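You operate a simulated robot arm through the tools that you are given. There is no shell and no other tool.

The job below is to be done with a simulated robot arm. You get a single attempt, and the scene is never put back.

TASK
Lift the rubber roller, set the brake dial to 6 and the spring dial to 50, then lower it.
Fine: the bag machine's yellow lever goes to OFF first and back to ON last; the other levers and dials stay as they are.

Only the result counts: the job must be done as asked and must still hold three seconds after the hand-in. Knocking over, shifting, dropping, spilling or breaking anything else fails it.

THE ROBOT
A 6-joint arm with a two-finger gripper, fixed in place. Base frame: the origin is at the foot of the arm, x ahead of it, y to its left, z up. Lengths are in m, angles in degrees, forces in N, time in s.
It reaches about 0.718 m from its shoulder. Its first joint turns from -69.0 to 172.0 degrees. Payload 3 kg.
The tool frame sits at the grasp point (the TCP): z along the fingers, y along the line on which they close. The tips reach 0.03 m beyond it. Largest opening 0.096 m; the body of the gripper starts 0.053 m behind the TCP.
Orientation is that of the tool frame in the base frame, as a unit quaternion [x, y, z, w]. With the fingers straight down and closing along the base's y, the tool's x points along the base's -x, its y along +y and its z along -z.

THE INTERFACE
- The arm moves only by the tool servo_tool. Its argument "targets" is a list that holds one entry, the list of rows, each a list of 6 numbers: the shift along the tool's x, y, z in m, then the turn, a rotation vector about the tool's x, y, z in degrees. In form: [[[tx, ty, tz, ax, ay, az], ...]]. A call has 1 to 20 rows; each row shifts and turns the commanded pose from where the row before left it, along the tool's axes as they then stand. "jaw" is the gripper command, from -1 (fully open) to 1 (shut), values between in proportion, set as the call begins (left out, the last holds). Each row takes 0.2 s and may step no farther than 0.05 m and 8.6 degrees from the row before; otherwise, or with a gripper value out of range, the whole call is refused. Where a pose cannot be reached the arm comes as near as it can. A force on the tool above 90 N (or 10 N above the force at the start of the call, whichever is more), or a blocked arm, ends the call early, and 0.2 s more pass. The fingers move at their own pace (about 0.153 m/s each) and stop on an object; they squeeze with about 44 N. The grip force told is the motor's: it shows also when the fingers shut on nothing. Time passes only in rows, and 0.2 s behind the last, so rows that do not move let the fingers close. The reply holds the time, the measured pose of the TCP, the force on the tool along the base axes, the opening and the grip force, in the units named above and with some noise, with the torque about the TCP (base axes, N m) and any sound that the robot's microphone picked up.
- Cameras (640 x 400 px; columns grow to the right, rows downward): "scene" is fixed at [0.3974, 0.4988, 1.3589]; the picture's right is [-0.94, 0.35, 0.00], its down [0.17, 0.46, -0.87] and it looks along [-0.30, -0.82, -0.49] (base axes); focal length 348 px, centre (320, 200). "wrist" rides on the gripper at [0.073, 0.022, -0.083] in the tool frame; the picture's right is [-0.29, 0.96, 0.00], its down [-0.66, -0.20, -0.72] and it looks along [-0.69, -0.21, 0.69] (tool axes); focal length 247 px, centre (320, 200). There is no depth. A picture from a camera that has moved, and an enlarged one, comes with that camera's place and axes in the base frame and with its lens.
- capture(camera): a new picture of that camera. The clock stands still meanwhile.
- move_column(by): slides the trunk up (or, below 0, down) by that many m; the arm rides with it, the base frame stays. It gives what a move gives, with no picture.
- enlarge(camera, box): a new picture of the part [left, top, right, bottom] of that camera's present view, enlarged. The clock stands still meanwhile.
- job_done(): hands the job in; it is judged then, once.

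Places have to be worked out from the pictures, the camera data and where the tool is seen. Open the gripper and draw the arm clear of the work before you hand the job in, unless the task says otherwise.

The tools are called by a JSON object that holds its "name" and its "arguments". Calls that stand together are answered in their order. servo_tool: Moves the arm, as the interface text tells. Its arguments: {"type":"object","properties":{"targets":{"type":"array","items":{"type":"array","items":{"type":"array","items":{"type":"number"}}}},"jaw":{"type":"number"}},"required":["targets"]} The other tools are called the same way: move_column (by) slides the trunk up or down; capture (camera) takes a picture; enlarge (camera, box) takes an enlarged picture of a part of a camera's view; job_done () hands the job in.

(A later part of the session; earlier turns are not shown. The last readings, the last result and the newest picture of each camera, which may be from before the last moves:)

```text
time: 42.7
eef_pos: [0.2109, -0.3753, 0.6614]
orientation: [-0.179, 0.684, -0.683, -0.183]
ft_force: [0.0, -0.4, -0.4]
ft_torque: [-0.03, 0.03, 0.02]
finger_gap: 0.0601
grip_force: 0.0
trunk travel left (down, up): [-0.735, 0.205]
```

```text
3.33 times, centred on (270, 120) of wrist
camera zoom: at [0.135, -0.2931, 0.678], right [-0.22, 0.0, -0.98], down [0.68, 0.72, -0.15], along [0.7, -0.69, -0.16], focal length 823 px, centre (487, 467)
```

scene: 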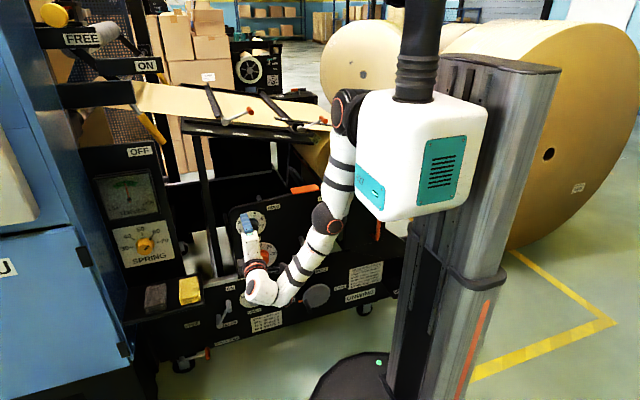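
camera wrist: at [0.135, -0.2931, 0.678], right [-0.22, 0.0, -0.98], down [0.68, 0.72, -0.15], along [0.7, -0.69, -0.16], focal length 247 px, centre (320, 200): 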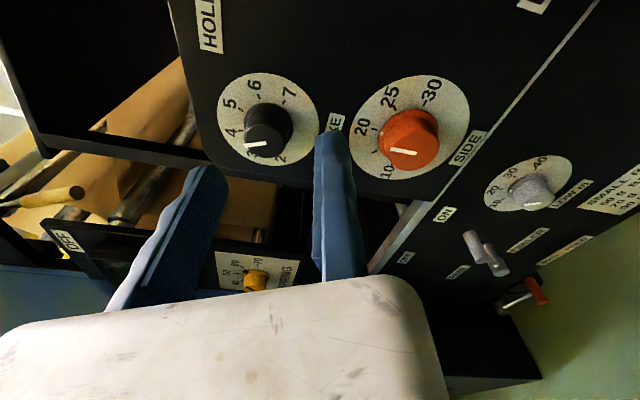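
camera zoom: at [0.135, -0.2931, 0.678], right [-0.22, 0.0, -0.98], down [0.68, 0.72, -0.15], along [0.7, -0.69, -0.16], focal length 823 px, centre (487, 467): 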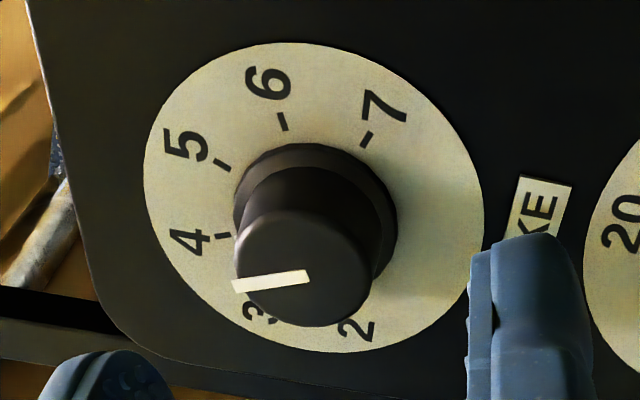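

Refined: knob axis ≈(0.2757, 0.702), cap front y≈-0.502, plate y≈-0.532, cap Ø≈0.040. I move so the fixed finger will pass just below-left of the knob with ~6 mm clearance, stopping at y≈-0.44 to check.

{"name": "servo_tool", "arguments": {"targets": [[[-0.0183, -0.02, 0.03, 0, 0, 0], [-0.0183, -0.02, 0.03, 0, 0, 0], [0, 0, 0, 0, 0, 0]]]}}

{"name": "capture", "arguments": {"camera": "wrist"}}

{"name": "enlarge", "arguments": {"camera": "scene", "box": [200, 180, 320, 280]}}

```text
time: 43.5
eef_pos: [0.2603, -0.4357, 0.6801]
orientation: [-0.179, 0.684, -0.683, -0.182]
ft_force: [-0.1, -0.6, -0.2]
ft_torque: [0.01, -0.01, 0.0]
finger_gap: 0.0602
grip_force: 0.1
trunk travel left (down, up): [-0.735, 0.205]
```

```text
taken
camera wrist: at [0.1856, -0.3532, 0.6971], right [-0.22, 0.0, -0.98], down [0.68, 0.72, -0.15], along [0.7, -0.69, -0.16], focal length 247 px, centre (320, 200)
```

wrist: 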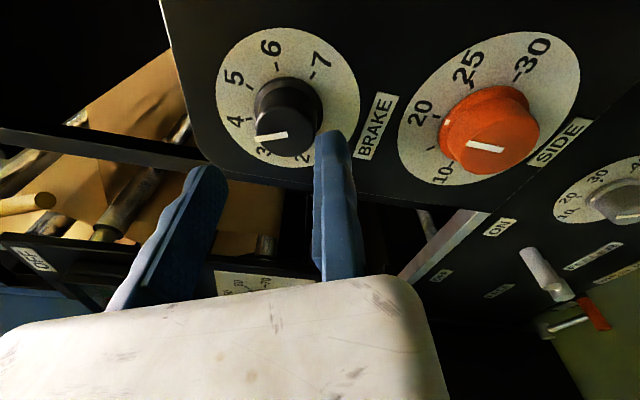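

```text
4.00 times, centred on (260, 230) of scene
camera zoom: at [0.3974, 0.4988, 1.3589], right [-0.94, 0.35, 0.0], down [0.17, 0.46, -0.87], along [-0.3, -0.82, -0.49], focal length 1394 px, centre (560, 80)
```

zoom: 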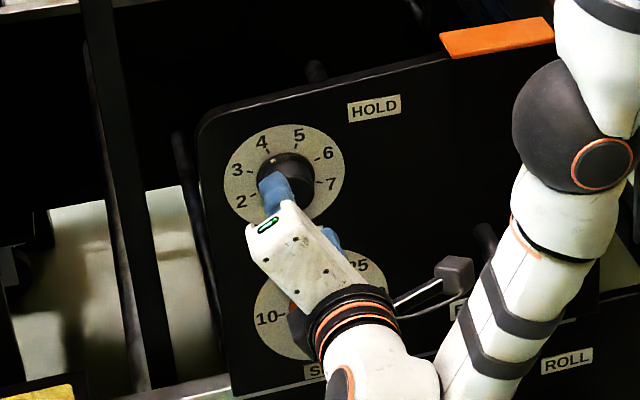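

In tool coordinates the knob centre is at about (-0.003, -0.0245): fixed finger clears by ~4 mm. Advance to y≈-0.488.

{"name": "servo_tool", "arguments": {"targets": [[[-0.001, 0.001, 0.02, 0, 0, 0], [-0.001, 0, 0.02, 0, 0, 0], [0, 0, 0.012, 0, 0, 0], [0, 0, 0, 0, 0, 0]]]}}

{"name": "capture", "arguments": {"camera": "wrist"}}

{"name": "enlarge", "arguments": {"camera": "scene", "box": [200, 180, 320, 280]}}

```text
time: 44.5
eef_pos: [0.2597, -0.4851, 0.6826]
orientation: [-0.179, 0.685, -0.682, -0.181]
ft_force: [-0.1, -0.3, -0.9]
ft_torque: [0.0, -0.03, -0.01]
finger_gap: 0.06
grip_force: 0.0
out of reach, approached as far as the arm can: row 3
trunk travel left (down, up): [-0.735, 0.205]
```

```text
taken
camera wrist: at [0.1849, -0.4035, 0.6997], right [-0.22, 0.0, -0.98], down [0.68, 0.72, -0.15], along [0.7, -0.69, -0.16], focal length 247 px, centre (320, 200)
```

wrist: 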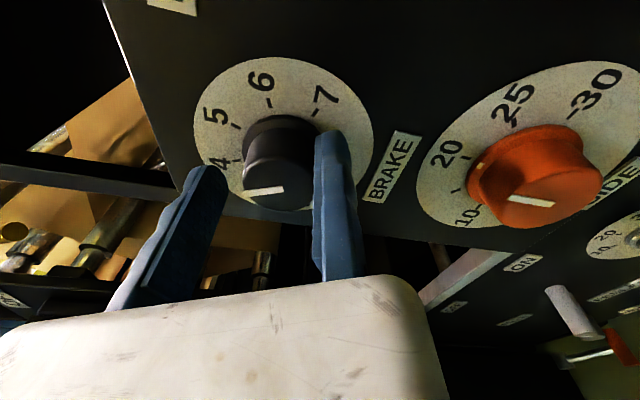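

```text
4.00 times, centred on (260, 230) of scene
camera zoom: at [0.3974, 0.4988, 1.3589], right [-0.94, 0.35, 0.0], down [0.17, 0.46, -0.87], along [-0.3, -0.82, -0.49], focal length 1394 px, centre (560, 80)
```

zoom: 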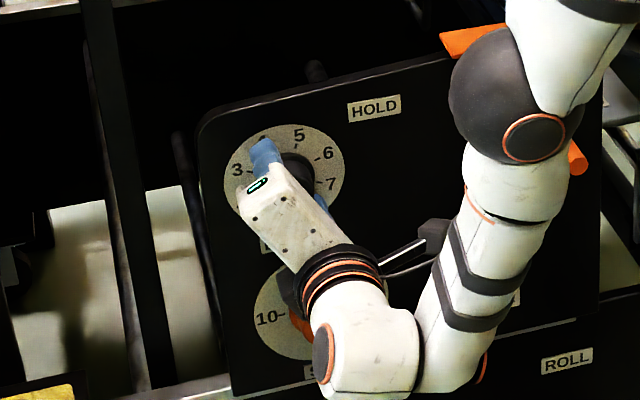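

The arm is at its reach limit here with the shoulder so high. I back out, lower the column 0.15 m, and come back with more reserve.

{"name": "servo_tool", "arguments": {"targets": [[[0, 0, -0.03, 0, 0, 0], [0, 0, -0.04, 0, 0, 0], [0, 0, -0.03, 0, 0, 0]]]}}

{"name": "move_column", "arguments": {"by": -0.15}}

{"name": "capture", "arguments": {"camera": "scene"}}

```text
time: 45.3
eef_pos: [0.2601, -0.3848, 0.6801]
orientation: [-0.179, 0.684, -0.683, -0.182]
ft_force: [-0.3, -0.4, 0.1]
ft_torque: [-0.02, 0.01, 0.03]
finger_gap: 0.0598
grip_force: 0.0
trunk travel left (down, up): [-0.735, 0.205]
```

```text
time: 47.0
eef_pos: [0.2597, -0.3869, 0.532]
orientation: [-0.178, 0.684, -0.683, -0.182]
ft_force: [0.0, 0.1, 0.3]
ft_torque: [-0.02, -0.02, 0.01]
finger_gap: 0.0596
grip_force: 0.1
trunk travel left (down, up): [-0.585, 0.355]
```

```text
taken
```

scene: 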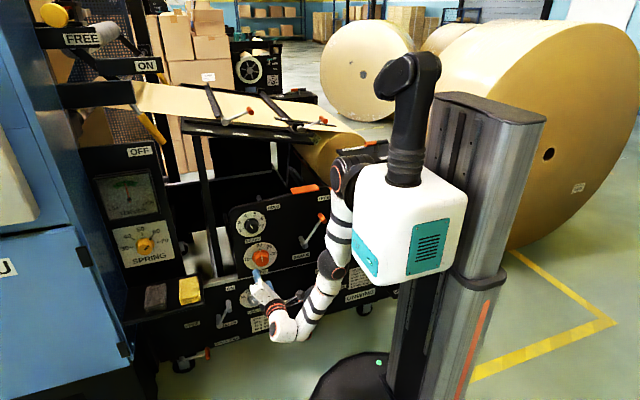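

Column is lower and the yellow lever is still at OFF. Raise the hand back to the knob's height.

{"name": "servo_tool", "arguments": {"targets": [[[0.01725, -0.0323, 0, 0, 0, 0], [0.01725, -0.0323, 0, 0, 0, 0], [0.01725, -0.0323, 0, 0, 0, 0], [0.01725, -0.0323, 0, 0, 0, 0], [0, 0, 0.02, 0, 0, 0], [0, 0, 0, 0, 0, 0]]]}}

{"name": "capture", "arguments": {"camera": "wrist"}}

{"name": "capture", "arguments": {"camera": "scene"}}

```text
time: 48.4
eef_pos: [0.2623, -0.407, 0.6783]
orientation: [-0.178, 0.684, -0.683, -0.182]
ft_force: [0.1, 0.1, -0.1]
ft_torque: [-0.01, 0.01, 0.04]
finger_gap: 0.0599
grip_force: 0.1
trunk travel left (down, up): [-0.585, 0.355]
```

```text
taken
camera wrist: at [0.1874, -0.3256, 0.6947], right [-0.22, 0.0, -0.98], down [0.68, 0.72, -0.15], along [0.7, -0.69, -0.16], focal length 247 px, centre (320, 200)
```

wrist: 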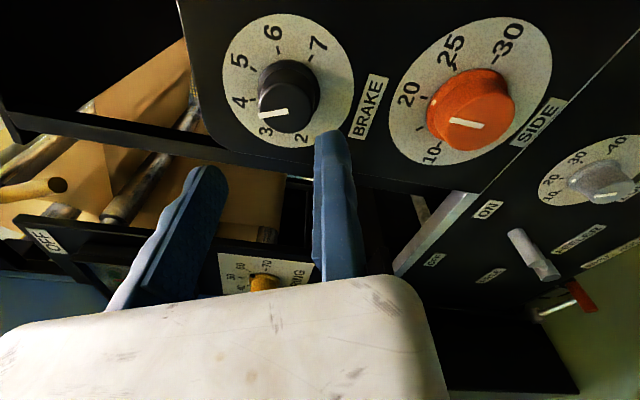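

```text
taken
```

scene: 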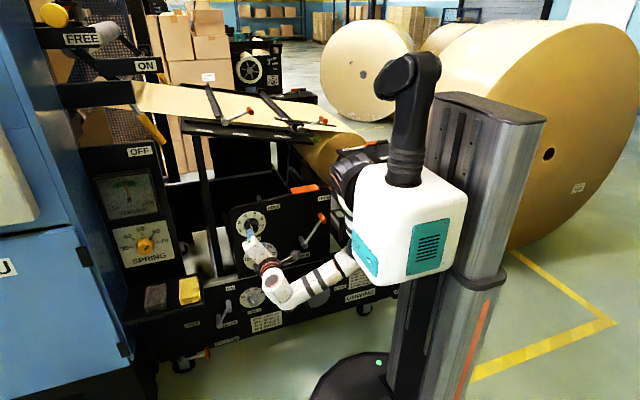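

Knob centre in tool frame ≈(-0.004, -0.027). Advance to y≈-0.487.

{"name": "servo_tool", "arguments": {"targets": [[[-0.001, -0.001, 0.025, 0, 0, 0], [-0.001, -0.001, 0.025, 0, 0, 0], [-0.001, 0, 0.02, 0, 0, 0], [0, 0, 0.011, 0, 0, 0], [0, 0, 0, 0, 0, 0]]]}}

{"name": "capture", "arguments": {"camera": "wrist"}}

```text
time: 49.6
eef_pos: [0.2657, -0.4885, 0.6778]
orientation: [-0.178, 0.684, -0.683, -0.181]
ft_force: [-0.2, -0.3, 0.6]
ft_torque: [0.04, 0.03, 0.0]
finger_gap: 0.0599
grip_force: 0.1
trunk travel left (down, up): [-0.585, 0.355]
```

```text
taken
camera wrist: at [0.1911, -0.4062, 0.6943], right [-0.22, 0.0, -0.98], down [0.68, 0.72, -0.15], along [0.7, -0.69, -0.16], focal length 247 px, centre (320, 200)
```

wrist: 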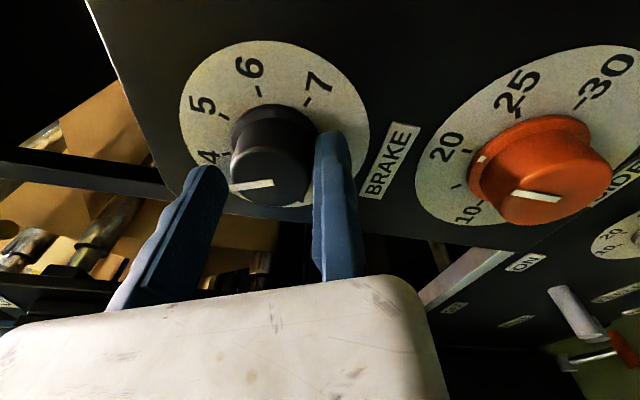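

Knob centre now at tool (0.001, -0.027). I nudge the fixed finger 5 mm toward the knob and close.

{"name": "servo_tool", "arguments": {"targets": [[[0.001, -0.005, 0, 0, 0, 0], [0, 0, 0, 0, 0, 0]]]}}

{"name": "servo_tool", "arguments": {"targets": [[[0, 0, 0, 0, 0, 0], [0, 0, 0, 0, 0, 0], [0, 0, 0, 0, 0, 0]]], "jaw": 0.4}}

{"name": "capture", "arguments": {"camera": "wrist"}}

```text
time: 50.2
eef_pos: [0.2679, -0.4881, 0.6806]
orientation: [-0.18, 0.685, -0.682, -0.183]
ft_force: [-3.3, 5.1, -11.1]
ft_torque: [0.31, 0.01, -0.15]
finger_gap: 0.06
grip_force: 0.0
trunk travel left (down, up): [-0.585, 0.355]
```

```text
time: 51.0
eef_pos: [0.2683, -0.4876, 0.6802]
orientation: [-0.179, 0.685, -0.682, -0.183]
ft_force: [-9.1, 11.2, -20.9]
ft_torque: [-0.52, 0.01, 0.19]
finger_gap: 0.0412
grip_force: 44.5
trunk travel left (down, up): [-0.585, 0.355]
```

```text
taken
camera wrist: at [0.1925, -0.4058, 0.6981], right [-0.22, 0.0, -0.98], down [0.68, 0.72, -0.15], along [0.7, -0.69, -0.16], focal length 247 px, centre (320, 200)
```

wrist: 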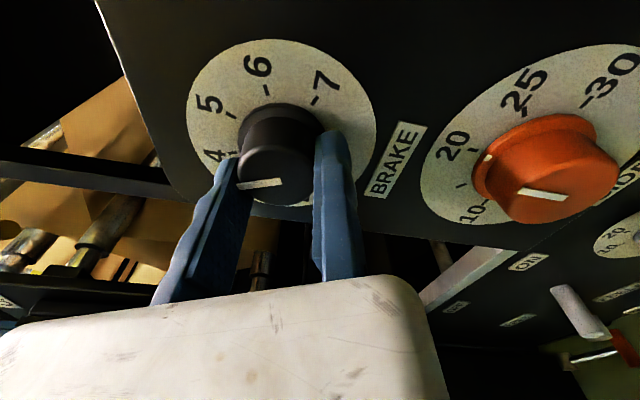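

Gripped: gap 0.0412, 44.5 N. There's ~22 N side load, so I relieve 3 mm and then turn 40° clockwise about the knob axis.

{"name": "servo_tool", "arguments": {"targets": [[[0, 0.003, 0, 0, 0, 0], [-0.00287, -0.0002, 0, 0, 0, 8], [-0.00287, -0.0002, 0, 0, 0, 8], [-0.00287, -0.0002, 0, 0, 0, 8], [-0.00287, -0.0002, 0, 0, 0, 8], [-0.00287, -0.0002, 0, 0, 0, 8]]]}}

{"name": "capture", "arguments": {"camera": "wrist"}}

{"name": "enlarge", "arguments": {"camera": "scene", "box": [200, 180, 320, 280]}}

```text
time: 52.4
eef_pos: [0.282, -0.4879, 0.6803]
orientation: [-0.068, -0.702, 0.706, -0.065]
ft_force: [3.1, -13.5, 18.7]
ft_torque: [-0.16, 0.2, -0.3]
finger_gap: 0.0408
grip_force: 45.3
trunk travel left (down, up): [-0.585, 0.355]
```

```text
taken
camera wrist: at [0.2137, -0.4061, 0.6442], right [0.47, -0.01, -0.88], down [0.61, 0.72, 0.32], along [0.64, -0.69, 0.34], focal length 247 px, centre (320, 200)
```

wrist: 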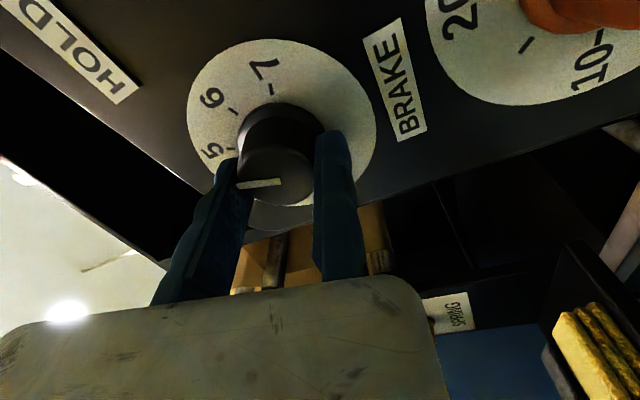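

```text
4.00 times, centred on (260, 230) of scene
camera zoom: at [0.3974, 0.4988, 1.3589], right [-0.94, 0.35, 0.0], down [0.17, 0.46, -0.87], along [-0.3, -0.82, -0.49], focal length 1394 px, centre (560, 80)
```

zoom: 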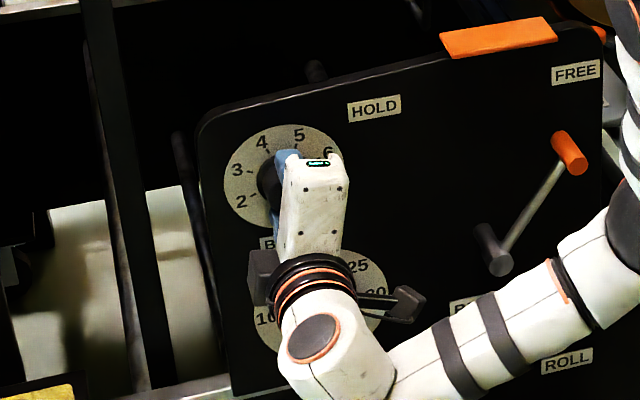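

The knob turns with the fingers (40° done). I relieve a little and continue 40° more.

{"name": "servo_tool", "arguments": {"targets": [[[0, -0.002, 0.001, 0, 0, 0], [-0.00287, -0.0002, 0, 0, 0, 8], [-0.00287, -0.0002, 0, 0, 0, 8], [-0.00287, -0.0002, 0, 0, 0, 8], [-0.00287, -0.0002, 0, 0, 0, 8], [-0.00287, -0.0002, 0, 0, 0, 8]]]}}

{"name": "capture", "arguments": {"camera": "wrist"}}

{"name": "enlarge", "arguments": {"camera": "scene", "box": [200, 180, 320, 280]}}

```text
time: 53.8
eef_pos: [0.2925, -0.4877, 0.6894]
orientation: [-0.303, -0.637, 0.642, -0.3]
ft_force: [7.4, -5.7, 21.7]
ft_torque: [-0.31, 0.47, 0.27]
finger_gap: 0.0411
grip_force: 45.5
trunk travel left (down, up): [-0.585, 0.355]
```

```text
taken
camera wrist: at [0.2634, -0.4061, 0.6177], right [0.93, -0.01, -0.38], down [0.27, 0.72, 0.64], along [0.27, -0.69, 0.67], focal length 247 px, centre (320, 200)
```

wrist: 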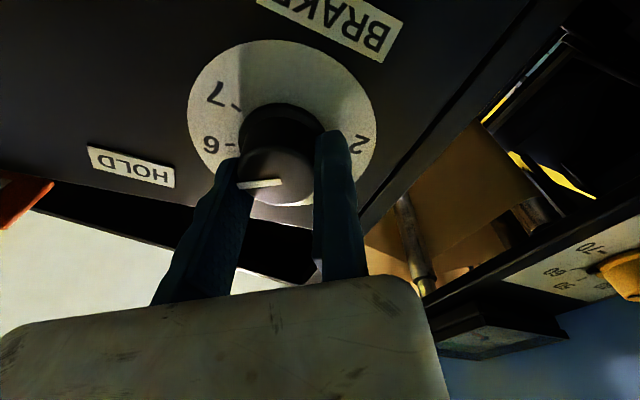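

```text
4.00 times, centred on (260, 230) of scene
camera zoom: at [0.3974, 0.4988, 1.3589], right [-0.94, 0.35, 0.0], down [0.17, 0.46, -0.87], along [-0.3, -0.82, -0.49], focal length 1394 px, centre (560, 80)
```

zoom: 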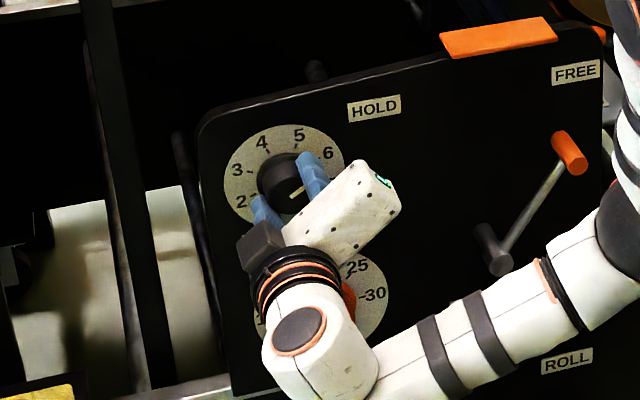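

80° turned, pointer about at 57-64°; 6 is at 67.5°. I turn 8° more, then inspect closely.

{"name": "servo_tool", "arguments": {"targets": [[[0, -0.001, 0, 0, 0, 0], [-0.00144, 0, 0, 0, 0, 4], [-0.00144, 0, 0, 0, 0, 4], [0, 0, 0, 0, 0, 0]]]}}

{"name": "enlarge", "arguments": {"camera": "scene", "box": [220, 195, 300, 250]}}

{"name": "enlarge", "arguments": {"camera": "wrist", "box": [180, 30, 390, 230]}}

```text
time: 54.8
eef_pos: [0.2933, -0.4876, 0.6914]
orientation: [-0.347, -0.615, 0.618, -0.345]
ft_force: [8.6, -5.6, 20.8]
ft_torque: [-0.23, 0.47, 0.31]
finger_gap: 0.041
grip_force: 44.6
trunk travel left (down, up): [-0.585, 0.355]
```

```text
7.27 times, centred on (260, 222) of scene
camera zoom: at [0.3974, 0.4988, 1.3589], right [-0.94, 0.35, 0.0], down [0.17, 0.46, -0.87], along [-0.3, -0.82, -0.49], focal length 2534 px, centre (756, 36)
```

zoom: 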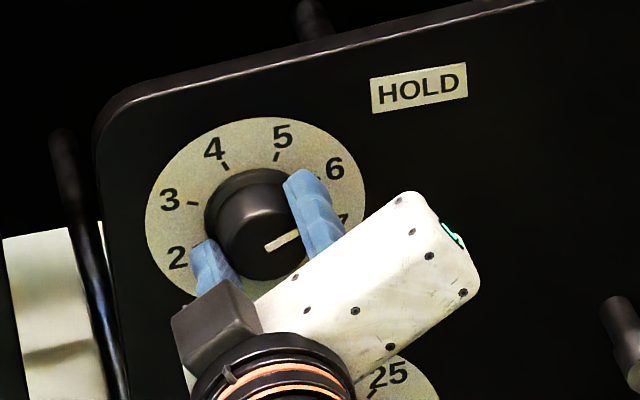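

```text
2.00 times, centred on (285, 130) of wrist
camera zoom: at [0.2747, -0.4061, 0.6169], right [0.97, 0.0, -0.25], down [0.17, 0.72, 0.67], along [0.18, -0.69, 0.7], focal length 494 px, centre (390, 340)
```

zoom: 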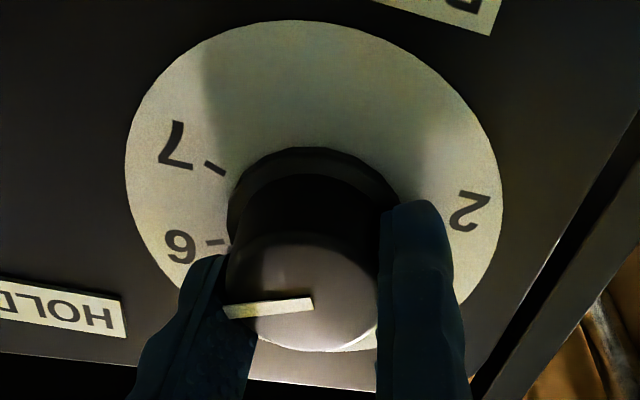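

The tool turned 88.3° without slip (pointer-to-finger relation unchanged). I add ~1.5° more, then release and check the reading.

{"name": "servo_tool", "arguments": {"targets": [[[-0.0005, 0, 0, 0, 0, 1.5], [0, 0, 0, 0, 0, 0], [0, 0, 0, 0, 0, 0]]]}}

{"name": "servo_tool", "arguments": {"targets": [[[0, 0, 0, 0, 0, 0], [0, 0, 0, 0, 0, 0]]], "jaw": -0.2}}

{"name": "enlarge", "arguments": {"camera": "wrist", "box": [180, 30, 390, 230]}}

```text
time: 55.6
eef_pos: [0.2932, -0.4875, 0.692]
orientation: [-0.355, -0.61, 0.615, -0.353]
ft_force: [9.4, -5.3, 20.8]
ft_torque: [-0.46, 0.49, 0.23]
finger_gap: 0.0411
grip_force: 44.5
trunk travel left (down, up): [-0.585, 0.355]
```

```text
time: 56.2
eef_pos: [0.2926, -0.4885, 0.6883]
orientation: [-0.355, -0.613, 0.613, -0.351]
ft_force: [0.6, 1.6, -1.8]
ft_torque: [0.15, 0.02, 0.05]
finger_gap: 0.0576
grip_force: 0.0
trunk travel left (down, up): [-0.585, 0.355]
```

```text
2.00 times, centred on (285, 130) of wrist
camera zoom: at [0.2763, -0.4069, 0.6149], right [0.97, -0.01, -0.22], down [0.16, 0.72, 0.67], along [0.16, -0.69, 0.7], focal length 494 px, centre (390, 340)
```

zoom: 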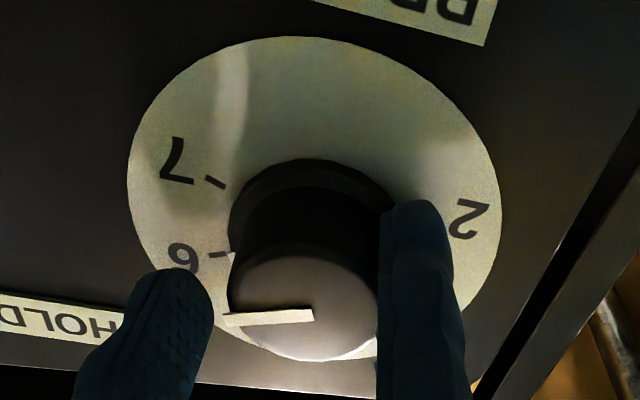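

Released after ~89.8°. I shift the fixed finger off the knob by 5 mm and withdraw, then check the dial.

{"name": "servo_tool", "arguments": {"targets": [[[0, 0.005, 0, 0, 0, 0], [0, 0, -0.02, 0, 0, 0], [0, 0, -0.04, 0, 0, 0], [0, 0, -0.04, 0, 0, 0], [0, 0, 0, 0, 0, -8], [0, 0, 0, 0, 0, -8], [0, 0, 0, 0, 0, -8], [0, 0, 0, 0, 0, -8], [0, 0, 0, 0, 0, -8], [0, 0, 0, 0, 0, -8]]]}}

{"name": "enlarge", "arguments": {"camera": "scene", "box": [220, 195, 300, 250]}}

{"name": "capture", "arguments": {"camera": "wrist"}}

```text
time: 58.4
eef_pos: [0.2993, -0.3887, 0.6872]
orientation: [-0.074, -0.703, 0.704, -0.071]
ft_force: [-0.4, -0.7, 1.2]
ft_torque: [0.0, 0.03, 0.02]
finger_gap: 0.0575
grip_force: 0.0
trunk travel left (down, up): [-0.585, 0.355]
```

```text
7.27 times, centred on (260, 222) of scene
camera zoom: at [0.3974, 0.4988, 1.3589], right [-0.94, 0.35, 0.0], down [0.17, 0.46, -0.87], along [-0.3, -0.82, -0.49], focal length 2534 px, centre (756, 36)
```

zoom: 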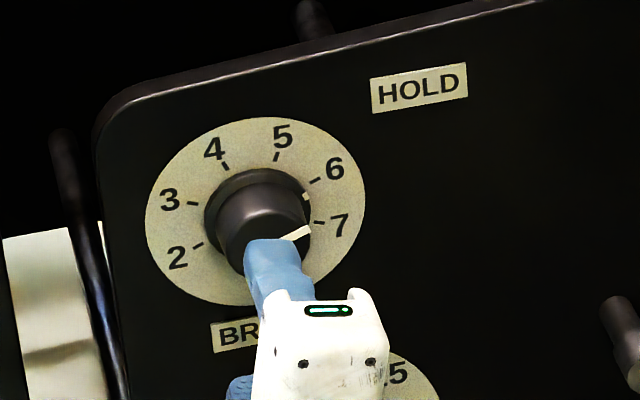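

```text
taken
camera wrist: at [0.2315, -0.3064, 0.6503], right [0.48, 0.0, -0.88], down [0.61, 0.72, 0.33], along [0.63, -0.69, 0.35], focal length 247 px, centre (320, 200)
```

wrist: 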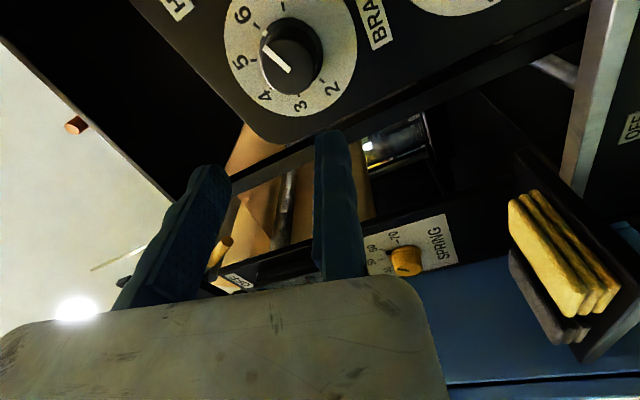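

Let me enlarge the wrist view to read the brake pointer precisely.

{"name": "enlarge", "arguments": {"camera": "wrist", "box": [215, 0, 375, 120]}}

```text
3.33 times, centred on (295, 60) of wrist
camera zoom: at [0.2315, -0.3064, 0.6503], right [0.48, 0.0, -0.88], down [0.61, 0.72, 0.33], along [0.63, -0.69, 0.35], focal length 823 px, centre (403, 667)
```

zoom: 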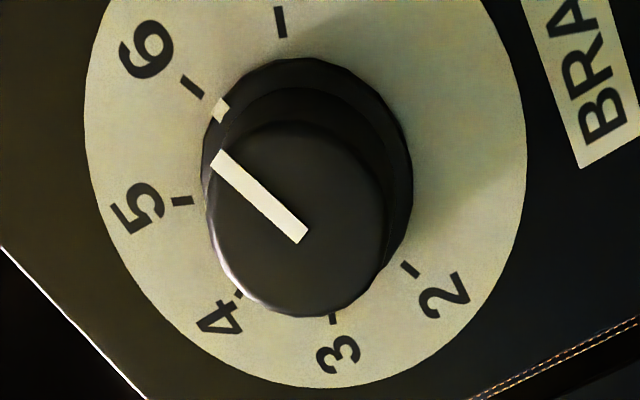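

From this view the six ticks fit a circle centred at (0.276, 0.7027) and the pointer comes out at ≈72° (both cap line and rim mark), about 4-5° past 6 (67.5°). I'll re-grip and turn back ~5°.

{"name": "servo_tool", "arguments": {"targets": [[[0.0095, 0.0037, 0.02, 0, 0, 0], [0.0095, 0.0037, 0.02, 0, 0, 0], [0, 0, 0.02, 0, 0, 0], [0, 0, 0.02, 0, 0, 0], [0, 0, 0.018, 0, 0, 0], [0, 0, 0, 0, 0, 0]]]}}

{"name": "capture", "arguments": {"camera": "wrist"}}

```text
time: 59.8
eef_pos: [0.2825, -0.4867, 0.6768]
orientation: [-0.076, -0.703, 0.704, -0.072]
ft_force: [-0.7, 0.2, 0.6]
ft_torque: [0.04, -0.01, 0.02]
finger_gap: 0.0575
grip_force: 0.0
trunk travel left (down, up): [-0.585, 0.355]
```

```text
taken
camera wrist: at [0.2146, -0.4045, 0.6396], right [0.49, 0.0, -0.87], down [0.61, 0.72, 0.34], along [0.63, -0.69, 0.35], focal length 247 px, centre (320, 200)
```

wrist: 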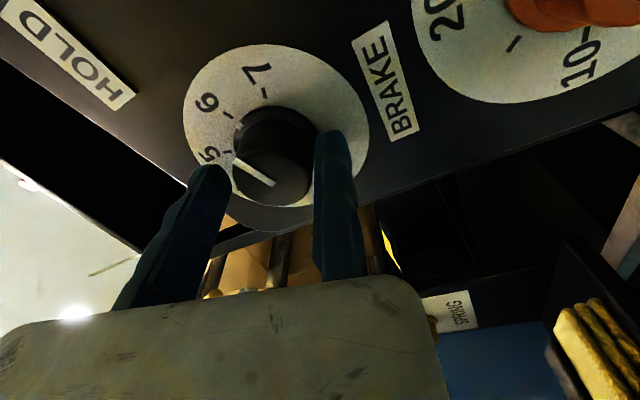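

Fingers are around the knob again without contact. I take a baseline close-up, then nudge and close.

{"name": "enlarge", "arguments": {"camera": "wrist", "box": [180, 40, 380, 220]}}

{"name": "servo_tool", "arguments": {"targets": [[[0, -0.0035, 0, 0, 0, 0], [0, 0, 0, 0, 0, 0]]]}}

{"name": "servo_tool", "arguments": {"targets": [[[0, 0, 0, 0, 0, 0], [0, 0, 0, 0, 0, 0], [0, 0, 0, 0, 0, 0]]], "jaw": 0.4}}

{"name": "enlarge", "arguments": {"camera": "wrist", "box": [180, 40, 380, 220]}}

```text
2.22 times, centred on (280, 130) of wrist
camera zoom: at [0.2146, -0.4045, 0.6396], right [0.49, 0.0, -0.87], down [0.61, 0.72, 0.34], along [0.63, -0.69, 0.35], focal length 549 px, centre (409, 356)
```

zoom: 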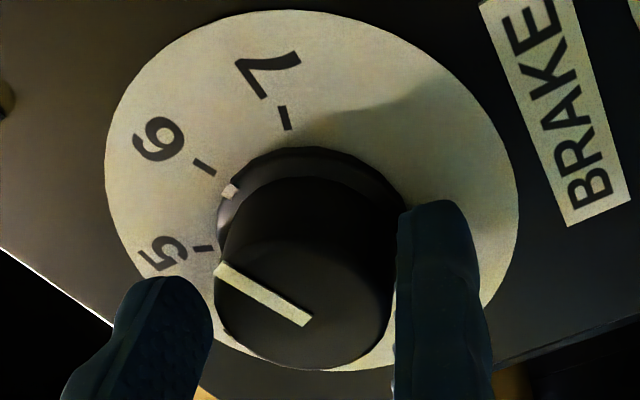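

```text
time: 60.4
eef_pos: [0.2812, -0.487, 0.6792]
orientation: [0.076, 0.703, -0.703, 0.072]
ft_force: [0.2, -0.3, -0.2]
ft_torque: [0.02, 0.0, 0.0]
finger_gap: 0.0575
grip_force: 0.1
trunk travel left (down, up): [-0.585, 0.355]
```

```text
time: 61.2
eef_pos: [0.2802, -0.4858, 0.6789]
orientation: [0.076, 0.704, -0.703, 0.072]
ft_force: [-0.9, -2.2, 3.8]
ft_torque: [-0.27, 0.02, -0.1]
finger_gap: 0.041
grip_force: 45.4
trunk travel left (down, up): [-0.585, 0.355]
```

```text
2.22 times, centred on (280, 130) of wrist
camera zoom: at [0.2133, -0.4039, 0.6431], right [0.49, 0.0, -0.87], down [0.61, 0.72, 0.34], along [0.63, -0.69, 0.35], focal length 549 px, centre (409, 356)
```

zoom: 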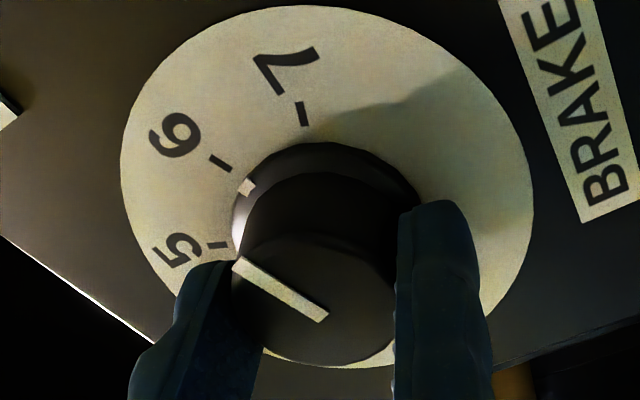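

Gripped cleanly (side load only ~4 N). The pointer's direction from this view is ≈70°, so I turn back 3° and re-check.

{"name": "servo_tool", "arguments": {"targets": [[[0.0011, 0, 0, 0, 0, -3], [0, 0, 0, 0, 0, 0], [0, 0, 0, 0, 0, 0]]]}}

{"name": "servo_tool", "arguments": {"targets": [[[0, 0, 0, 0, 0, 0], [0, 0.003, 0, 0, 0, 0], [0, 0, 0, 0, 0, 0]]], "jaw": -0.2}}

{"name": "enlarge", "arguments": {"camera": "wrist", "box": [180, 40, 380, 220]}}

```text
time: 62.0
eef_pos: [0.2787, -0.4859, 0.6795]
orientation: [-0.058, -0.705, 0.705, -0.053]
ft_force: [0.5, -3.2, 5.0]
ft_torque: [-0.15, 0.03, -0.21]
finger_gap: 0.0411
grip_force: 45.2
trunk travel left (down, up): [-0.585, 0.355]
```

```text
time: 62.8
eef_pos: [0.2794, -0.4857, 0.6752]
orientation: [-0.058, -0.705, 0.705, -0.053]
ft_force: [-0.5, -0.9, 0.3]
ft_torque: [-0.01, 0.0, 0.03]
finger_gap: 0.0579
grip_force: 0.0
trunk travel left (down, up): [-0.585, 0.355]
```

```text
2.22 times, centred on (280, 130) of wrist
camera zoom: at [0.2112, -0.4042, 0.6429], right [0.44, 0.0, -0.9], down [0.62, 0.72, 0.3], along [0.65, -0.69, 0.32], focal length 549 px, centre (409, 356)
```

zoom: 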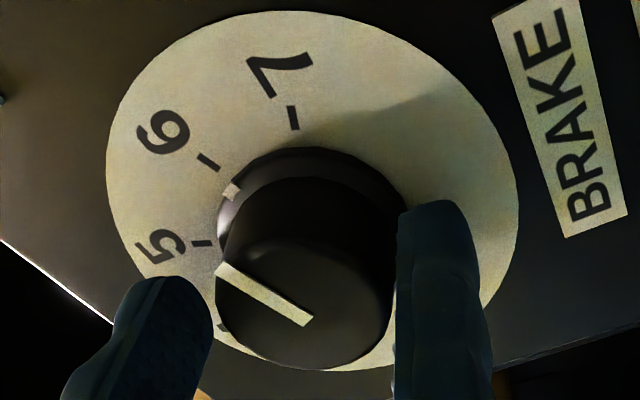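

Pointer now reads ≈68°, right at 6 (67.5°). Withdraw straight out and verify the whole panel.

{"name": "servo_tool", "arguments": {"targets": [[[0, 0.001, -0.02, 0, 0, 0], [0, 0, -0.04, 0, 0, 0], [0, 0, -0.04, 0, 0, 0], [0, 0, 0, 0, 0, 0]]]}}

{"name": "enlarge", "arguments": {"camera": "wrist", "box": [200, 0, 400, 140]}}

{"name": "enlarge", "arguments": {"camera": "scene", "box": [200, 180, 360, 280]}}

```text
time: 63.8
eef_pos: [0.2819, -0.3883, 0.6757]
orientation: [0.057, 0.705, -0.705, 0.053]
ft_force: [0.5, 0.5, 1.0]
ft_torque: [-0.02, 0.01, 0.02]
finger_gap: 0.0576
grip_force: 0.1
trunk travel left (down, up): [-0.585, 0.355]
```

```text
2.86 times, centred on (300, 70) of wrist
camera zoom: at [0.2132, -0.3061, 0.6424], right [0.44, 0.0, -0.9], down [0.62, 0.72, 0.3], along [0.65, -0.69, 0.32], focal length 706 px, centre (377, 571)
```

zoom: 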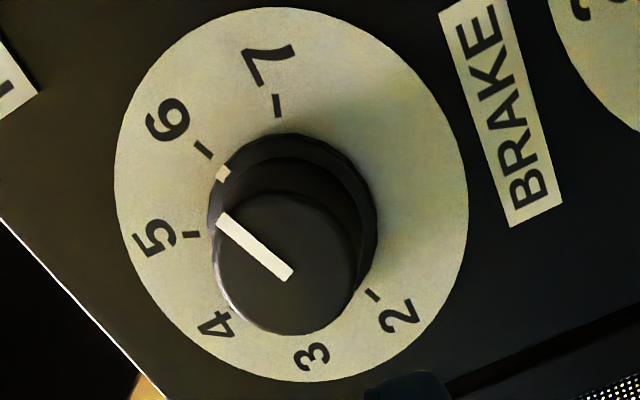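

```text
4.00 times, centred on (280, 230) of scene
camera zoom: at [0.3974, 0.4988, 1.3589], right [-0.94, 0.35, 0.0], down [0.17, 0.46, -0.87], along [-0.3, -0.82, -0.49], focal length 1394 px, centre (480, 80)
```

zoom: 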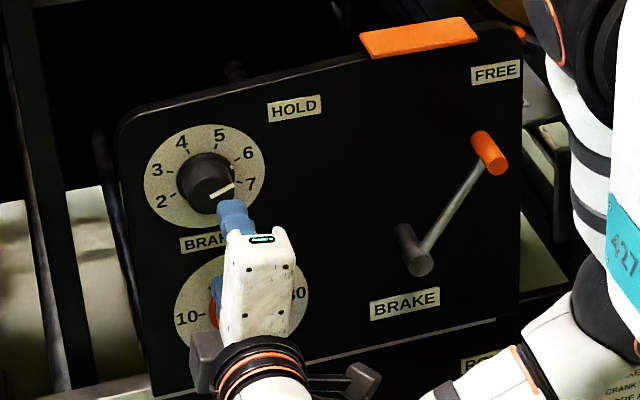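

Brake dial confirmed at 6 (~67°); SIDE dial and BRAKE lever unchanged. Next the spring dial near (0.62, -0.56, 0.69): I move sideways at a safe stand-off, above the sponge tray.

{"name": "servo_tool", "arguments": {"targets": [[[-0.0408, -0.0017, -0.004, 0, 0, 0], [-0.0408, -0.0017, -0.004, 0, 0, 0], [-0.0408, -0.0017, -0.004, 0, 0, 0], [-0.0408, -0.0017, -0.004, 0, 0, 0], [-0.0408, -0.0017, -0.004, 0, 0, 0]]], "jaw": -0.4}}

{"name": "capture", "arguments": {"camera": "wrist"}}

{"name": "capture", "arguments": {"camera": "scene"}}

```text
time: 65.0
eef_pos: [0.481, -0.3656, 0.7153]
orientation: [-0.056, -0.704, 0.706, -0.053]
ft_force: [-0.9, -0.7, -0.7]
ft_torque: [0.02, -0.03, -0.05]
finger_gap: 0.0669
grip_force: 0.1
trunk travel left (down, up): [-0.585, 0.355]
```

```text
taken
camera wrist: at [0.4122, -0.2843, 0.6821], right [0.44, 0.0, -0.9], down [0.62, 0.72, 0.3], along [0.65, -0.69, 0.32], focal length 247 px, centre (320, 200)
```

wrist: 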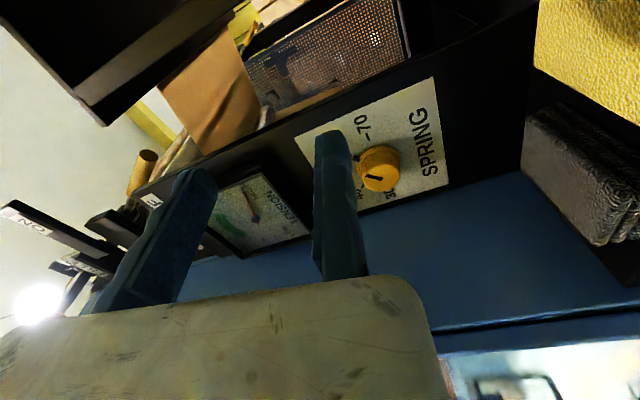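

```text
taken
```

scene: 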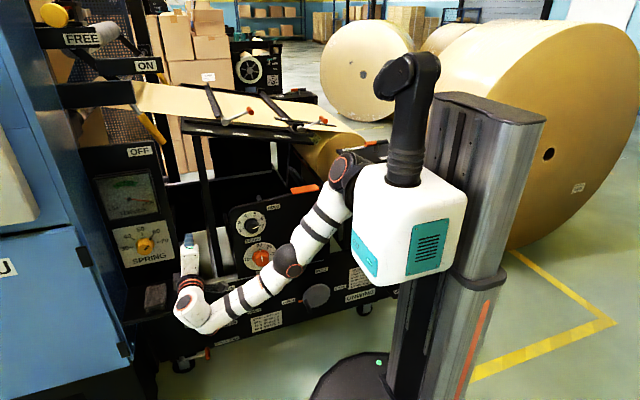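

Spring knob cap front triangulates to ≈(0.608, -0.493, 0.705). Let me zoom in both cameras for its pointer and plate geometry.

{"name": "enlarge", "arguments": {"camera": "scene", "box": [105, 210, 185, 275]}}

{"name": "enlarge", "arguments": {"camera": "wrist", "box": [280, 70, 460, 220]}}

{"name": "enlarge", "arguments": {"camera": "scene", "box": [100, 180, 240, 350]}}

```text
6.15 times, centred on (145, 242) of scene
camera zoom: at [0.3974, 0.4988, 1.3589], right [-0.94, 0.35, 0.0], down [0.17, 0.46, -0.87], along [-0.3, -0.82, -0.49], focal length 2144 px, centre (1397, -62)
```

zoom: 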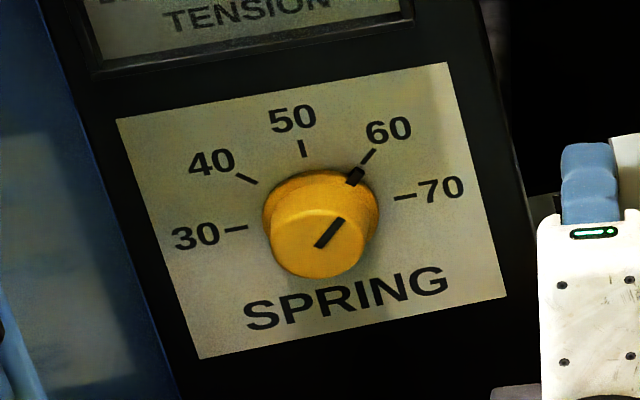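

```text
2.67 times, centred on (370, 145) of wrist
camera zoom: at [0.4122, -0.2843, 0.6821], right [0.44, 0.0, -0.9], down [0.62, 0.72, 0.3], along [0.65, -0.69, 0.32], focal length 659 px, centre (187, 347)
```

zoom: 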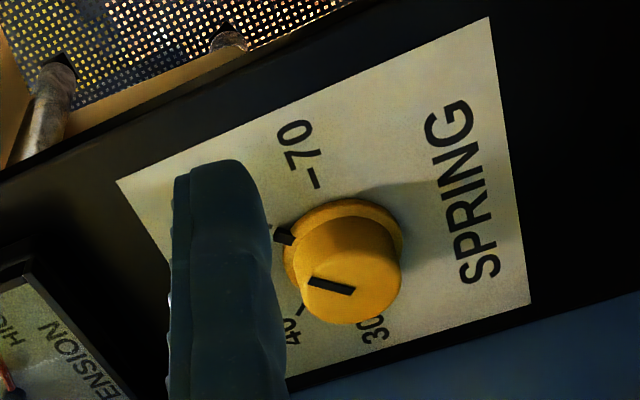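

```text
2.35 times, centred on (170, 265) of scene
camera zoom: at [0.3974, 0.4988, 1.3589], right [-0.94, 0.35, 0.0], down [0.17, 0.46, -0.87], along [-0.3, -0.82, -0.49], focal length 820 px, centre (673, 47)
```

zoom: 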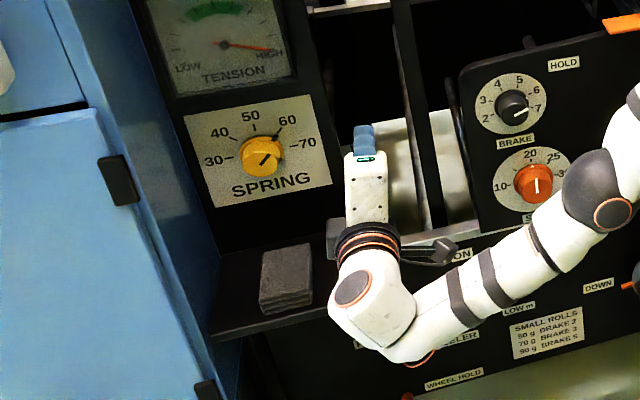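

Ticks fit exactly: 30…70 at -90…+90° in 45° steps around (0.610, 0.6985); pointer at 60 (45°), so I need -45°. Cap front y≈-0.50, Ø≈0.044; the tension needle now shows HIGH, as expected with brake 6/spring 60. For reach, I raise the hand first and then lower the column, staying above the sponges.

{"name": "servo_tool", "arguments": {"targets": [[[-0.0061, -0.0395, -0.005, 0, 0, 0], [-0.0061, -0.0395, -0.005, 0, 0, 0], [-0.0061, -0.0395, 0, 0, 0, 0], [-0.0061, -0.0395, 0, 0, 0, 0], [-0.0061, -0.0395, 0, 0, 0, 0]]]}}

{"name": "move_column", "arguments": {"by": -0.2}}

{"name": "capture", "arguments": {"camera": "scene"}}

{"name": "capture", "arguments": {"camera": "wrist"}}

```text
time: 66.2
eef_pos: [0.4801, -0.3591, 0.9162]
orientation: [-0.057, -0.704, 0.706, -0.053]
ft_force: [0.2, 0.8, -0.1]
ft_torque: [0.01, -0.01, 0.0]
finger_gap: 0.0673
grip_force: 0.1
trunk travel left (down, up): [-0.585, 0.355]
```

```text
time: 68.4
eef_pos: [0.4804, -0.3579, 0.7157]
orientation: [-0.058, -0.705, 0.705, -0.053]
ft_force: [-0.2, -0.2, 1.2]
ft_torque: [-0.01, -0.02, -0.02]
finger_gap: 0.0674
grip_force: 0.1
trunk travel left (down, up): [-0.385, 0.555]
```

```text
taken
```

scene: 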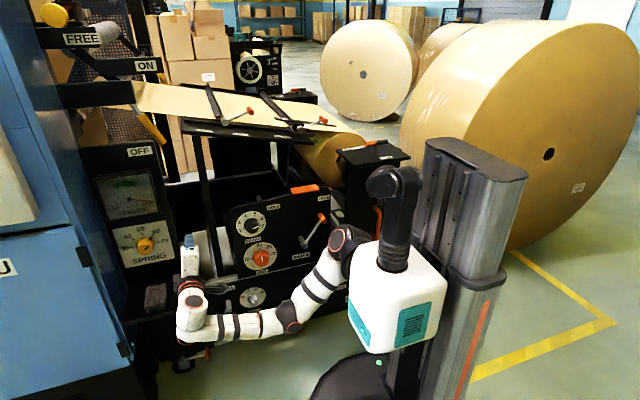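

```text
taken
camera wrist: at [0.4115, -0.2769, 0.683], right [0.44, 0.0, -0.9], down [0.62, 0.72, 0.3], along [0.65, -0.69, 0.32], focal length 247 px, centre (320, 200)
```

wrist: 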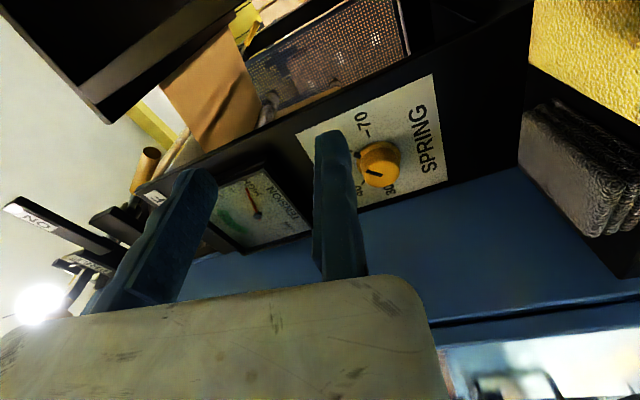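

The arm has plenty of room now. Move to the pre-approach point in front of the spring knob (≈(0.614, -0.42, 0.672)).

{"name": "servo_tool", "arguments": {"targets": [[[-0.0314, 0.0159, 0.0155, 0, 0, 0], [-0.0314, 0.0159, 0.0155, 0, 0, 0], [-0.0314, 0.0159, 0.0155, 0, 0, 0], [-0.0314, 0.0159, 0.0155, 0, 0, 0], [0, 0, 0, 0, 0, 0]]]}}

{"name": "capture", "arguments": {"camera": "wrist"}}

{"name": "capture", "arguments": {"camera": "scene"}}

```text
time: 69.6
eef_pos: [0.579, -0.4153, 0.6838]
orientation: [0.057, 0.705, -0.704, 0.054]
ft_force: [-0.6, -0.2, 0.5]
ft_torque: [0.02, 0.0, -0.03]
finger_gap: 0.0672
grip_force: 0.0
out of reach, approached as far as the arm can: row 4
trunk travel left (down, up): [-0.385, 0.555]
```

```text
taken
camera wrist: at [0.5093, -0.3327, 0.6506], right [0.44, 0.0, -0.9], down [0.62, 0.72, 0.3], along [0.65, -0.69, 0.32], focal length 247 px, centre (320, 200)
```

wrist: 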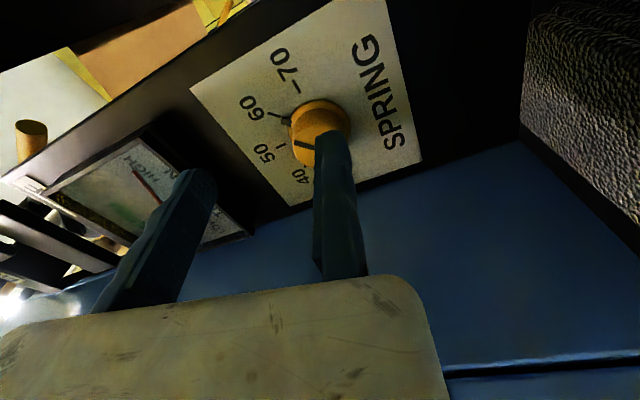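

```text
taken
```

scene: 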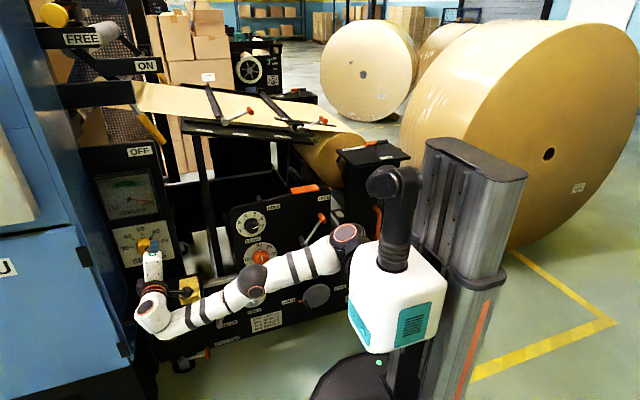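

The arm can't quite reach with the tool pointing exactly along -y, so I'll yaw the tool ~18° toward +x about its closing axis (the pads stay parallel to the knob axis), and pre-roll to φ≈22° so the -45° turn is split symmetrically.

{"name": "servo_tool", "arguments": {"targets": [[[0, 0, 0, 0, -6, 0], [0, 0, 0, 0, -6, 0], [0, 0, 0, 0, -6, 0], [0, 0, 0, 2.09, 0, 6.42], [0, 0, 0, 2.09, 0, 6.42], [0, 0, 0, 0, 0, 0]]]}}

{"name": "capture", "arguments": {"camera": "wrist"}}

{"name": "enlarge", "arguments": {"camera": "scene", "box": [80, 200, 240, 340]}}

```text
time: 71.0
eef_pos: [0.5799, -0.416, 0.6828]
orientation: [-0.029, -0.664, 0.707, -0.243]
ft_force: [-0.2, 0.1, 0.6]
ft_torque: [0.02, 0.0, -0.01]
finger_gap: 0.0668
grip_force: 0.0
trunk travel left (down, up): [-0.385, 0.555]
```

```text
taken
camera wrist: at [0.4993, -0.3595, 0.6253], right [0.62, 0.09, -0.78], down [0.3, 0.89, 0.34], along [0.72, -0.45, 0.53], focal length 247 px, centre (320, 200)
```

wrist: 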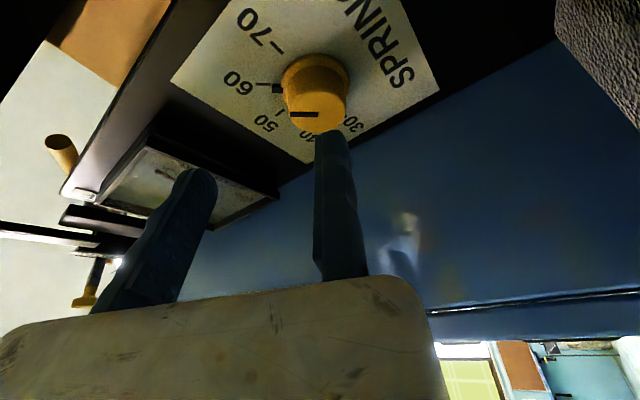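

```text
2.86 times, centred on (160, 270) of scene
camera zoom: at [0.3974, 0.4988, 1.3589], right [-0.94, 0.35, 0.0], down [0.17, 0.46, -0.87], along [-0.3, -0.82, -0.49], focal length 996 px, centre (777, 0)
```

zoom: 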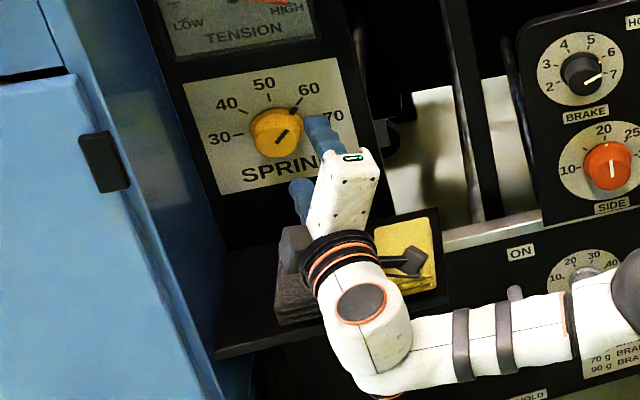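

Orientation as planned (φ≈22°, yaw ≈18°). I shift sideways to line up with the knob at y≈-0.44.

{"name": "servo_tool", "arguments": {"targets": [[[-0.009, 0.0119, 0.0155, 0, 0, 0], [-0.009, 0.0119, 0.0155, 0, 0, 0], [0, 0, 0, 0, 0, 0]]]}}

{"name": "capture", "arguments": {"camera": "wrist"}}

{"name": "enlarge", "arguments": {"camera": "scene", "box": [80, 200, 240, 340]}}

```text
time: 71.8
eef_pos: [0.6145, -0.4395, 0.6705]
orientation: [-0.03, -0.664, 0.707, -0.243]
ft_force: [0.3, 0.8, 0.8]
ft_torque: [0.01, -0.03, 0.0]
finger_gap: 0.0672
grip_force: 0.1
trunk travel left (down, up): [-0.385, 0.555]
```

```text
taken
camera wrist: at [0.5346, -0.3832, 0.6139], right [0.62, 0.09, -0.78], down [0.3, 0.89, 0.34], along [0.72, -0.45, 0.53], focal length 247 px, centre (320, 200)
```

wrist: 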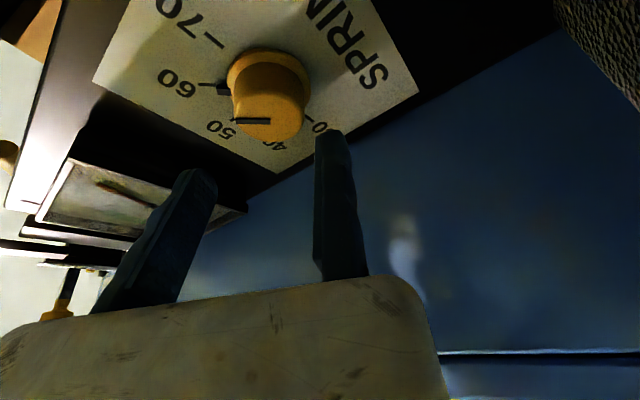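

```text
2.86 times, centred on (160, 270) of scene
camera zoom: at [0.3974, 0.4988, 1.3589], right [-0.94, 0.35, 0.0], down [0.17, 0.46, -0.87], along [-0.3, -0.82, -0.49], focal length 996 px, centre (777, 0)
```

zoom: 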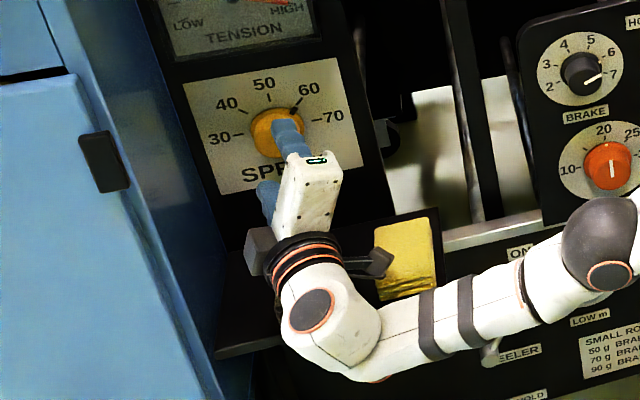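

Everything reachable. The knob centre projects to tool y≈-0.032, between the fingers. Advance ~47 mm along -y.

{"name": "servo_tool", "arguments": {"targets": [[[0.0048, 0, 0.0151, 0, 0, 0], [0.0048, 0, 0.0151, 0, 0, 0], [0.0048, 0, 0.0151, 0, 0, 0], [0, 0, 0, 0, 0, 0]]]}}

{"name": "capture", "arguments": {"camera": "wrist"}}

{"name": "enlarge", "arguments": {"camera": "scene", "box": [80, 200, 240, 340]}}

```text
time: 72.8
eef_pos: [0.6075, -0.4851, 0.6704]
orientation: [-0.028, -0.663, 0.707, -0.243]
ft_force: [-0.6, 0.0, 0.7]
ft_torque: [0.0, 0.02, -0.01]
finger_gap: 0.067
grip_force: 0.0
out of reach, approached as far as the arm can: row 3
trunk travel left (down, up): [-0.385, 0.555]
```

```text
taken
camera wrist: at [0.5274, -0.4296, 0.6142], right [0.62, 0.09, -0.78], down [0.3, 0.89, 0.34], along [0.72, -0.45, 0.53], focal length 247 px, centre (320, 200)
```

wrist: 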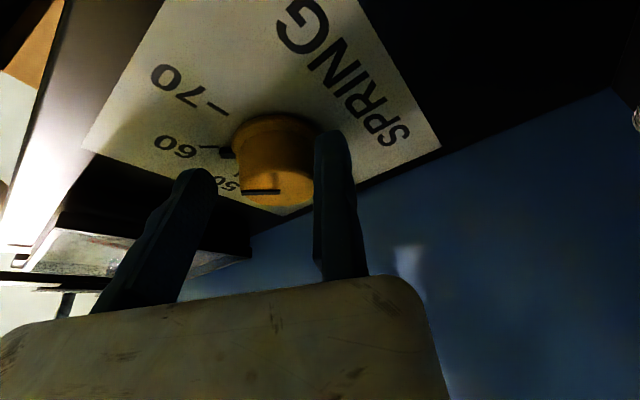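

```text
2.86 times, centred on (160, 270) of scene
camera zoom: at [0.3974, 0.4988, 1.3589], right [-0.94, 0.35, 0.0], down [0.17, 0.46, -0.87], along [-0.3, -0.82, -0.49], focal length 996 px, centre (777, 0)
```

zoom: 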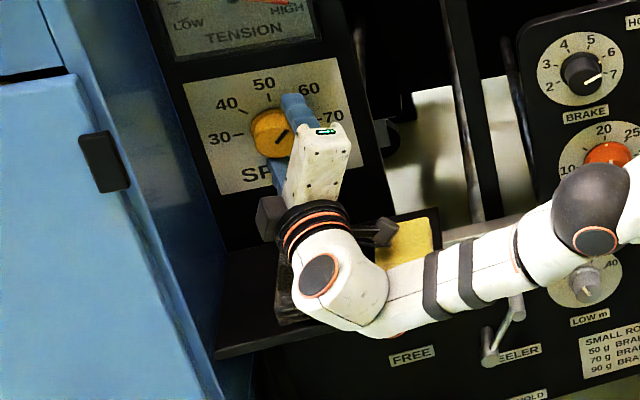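

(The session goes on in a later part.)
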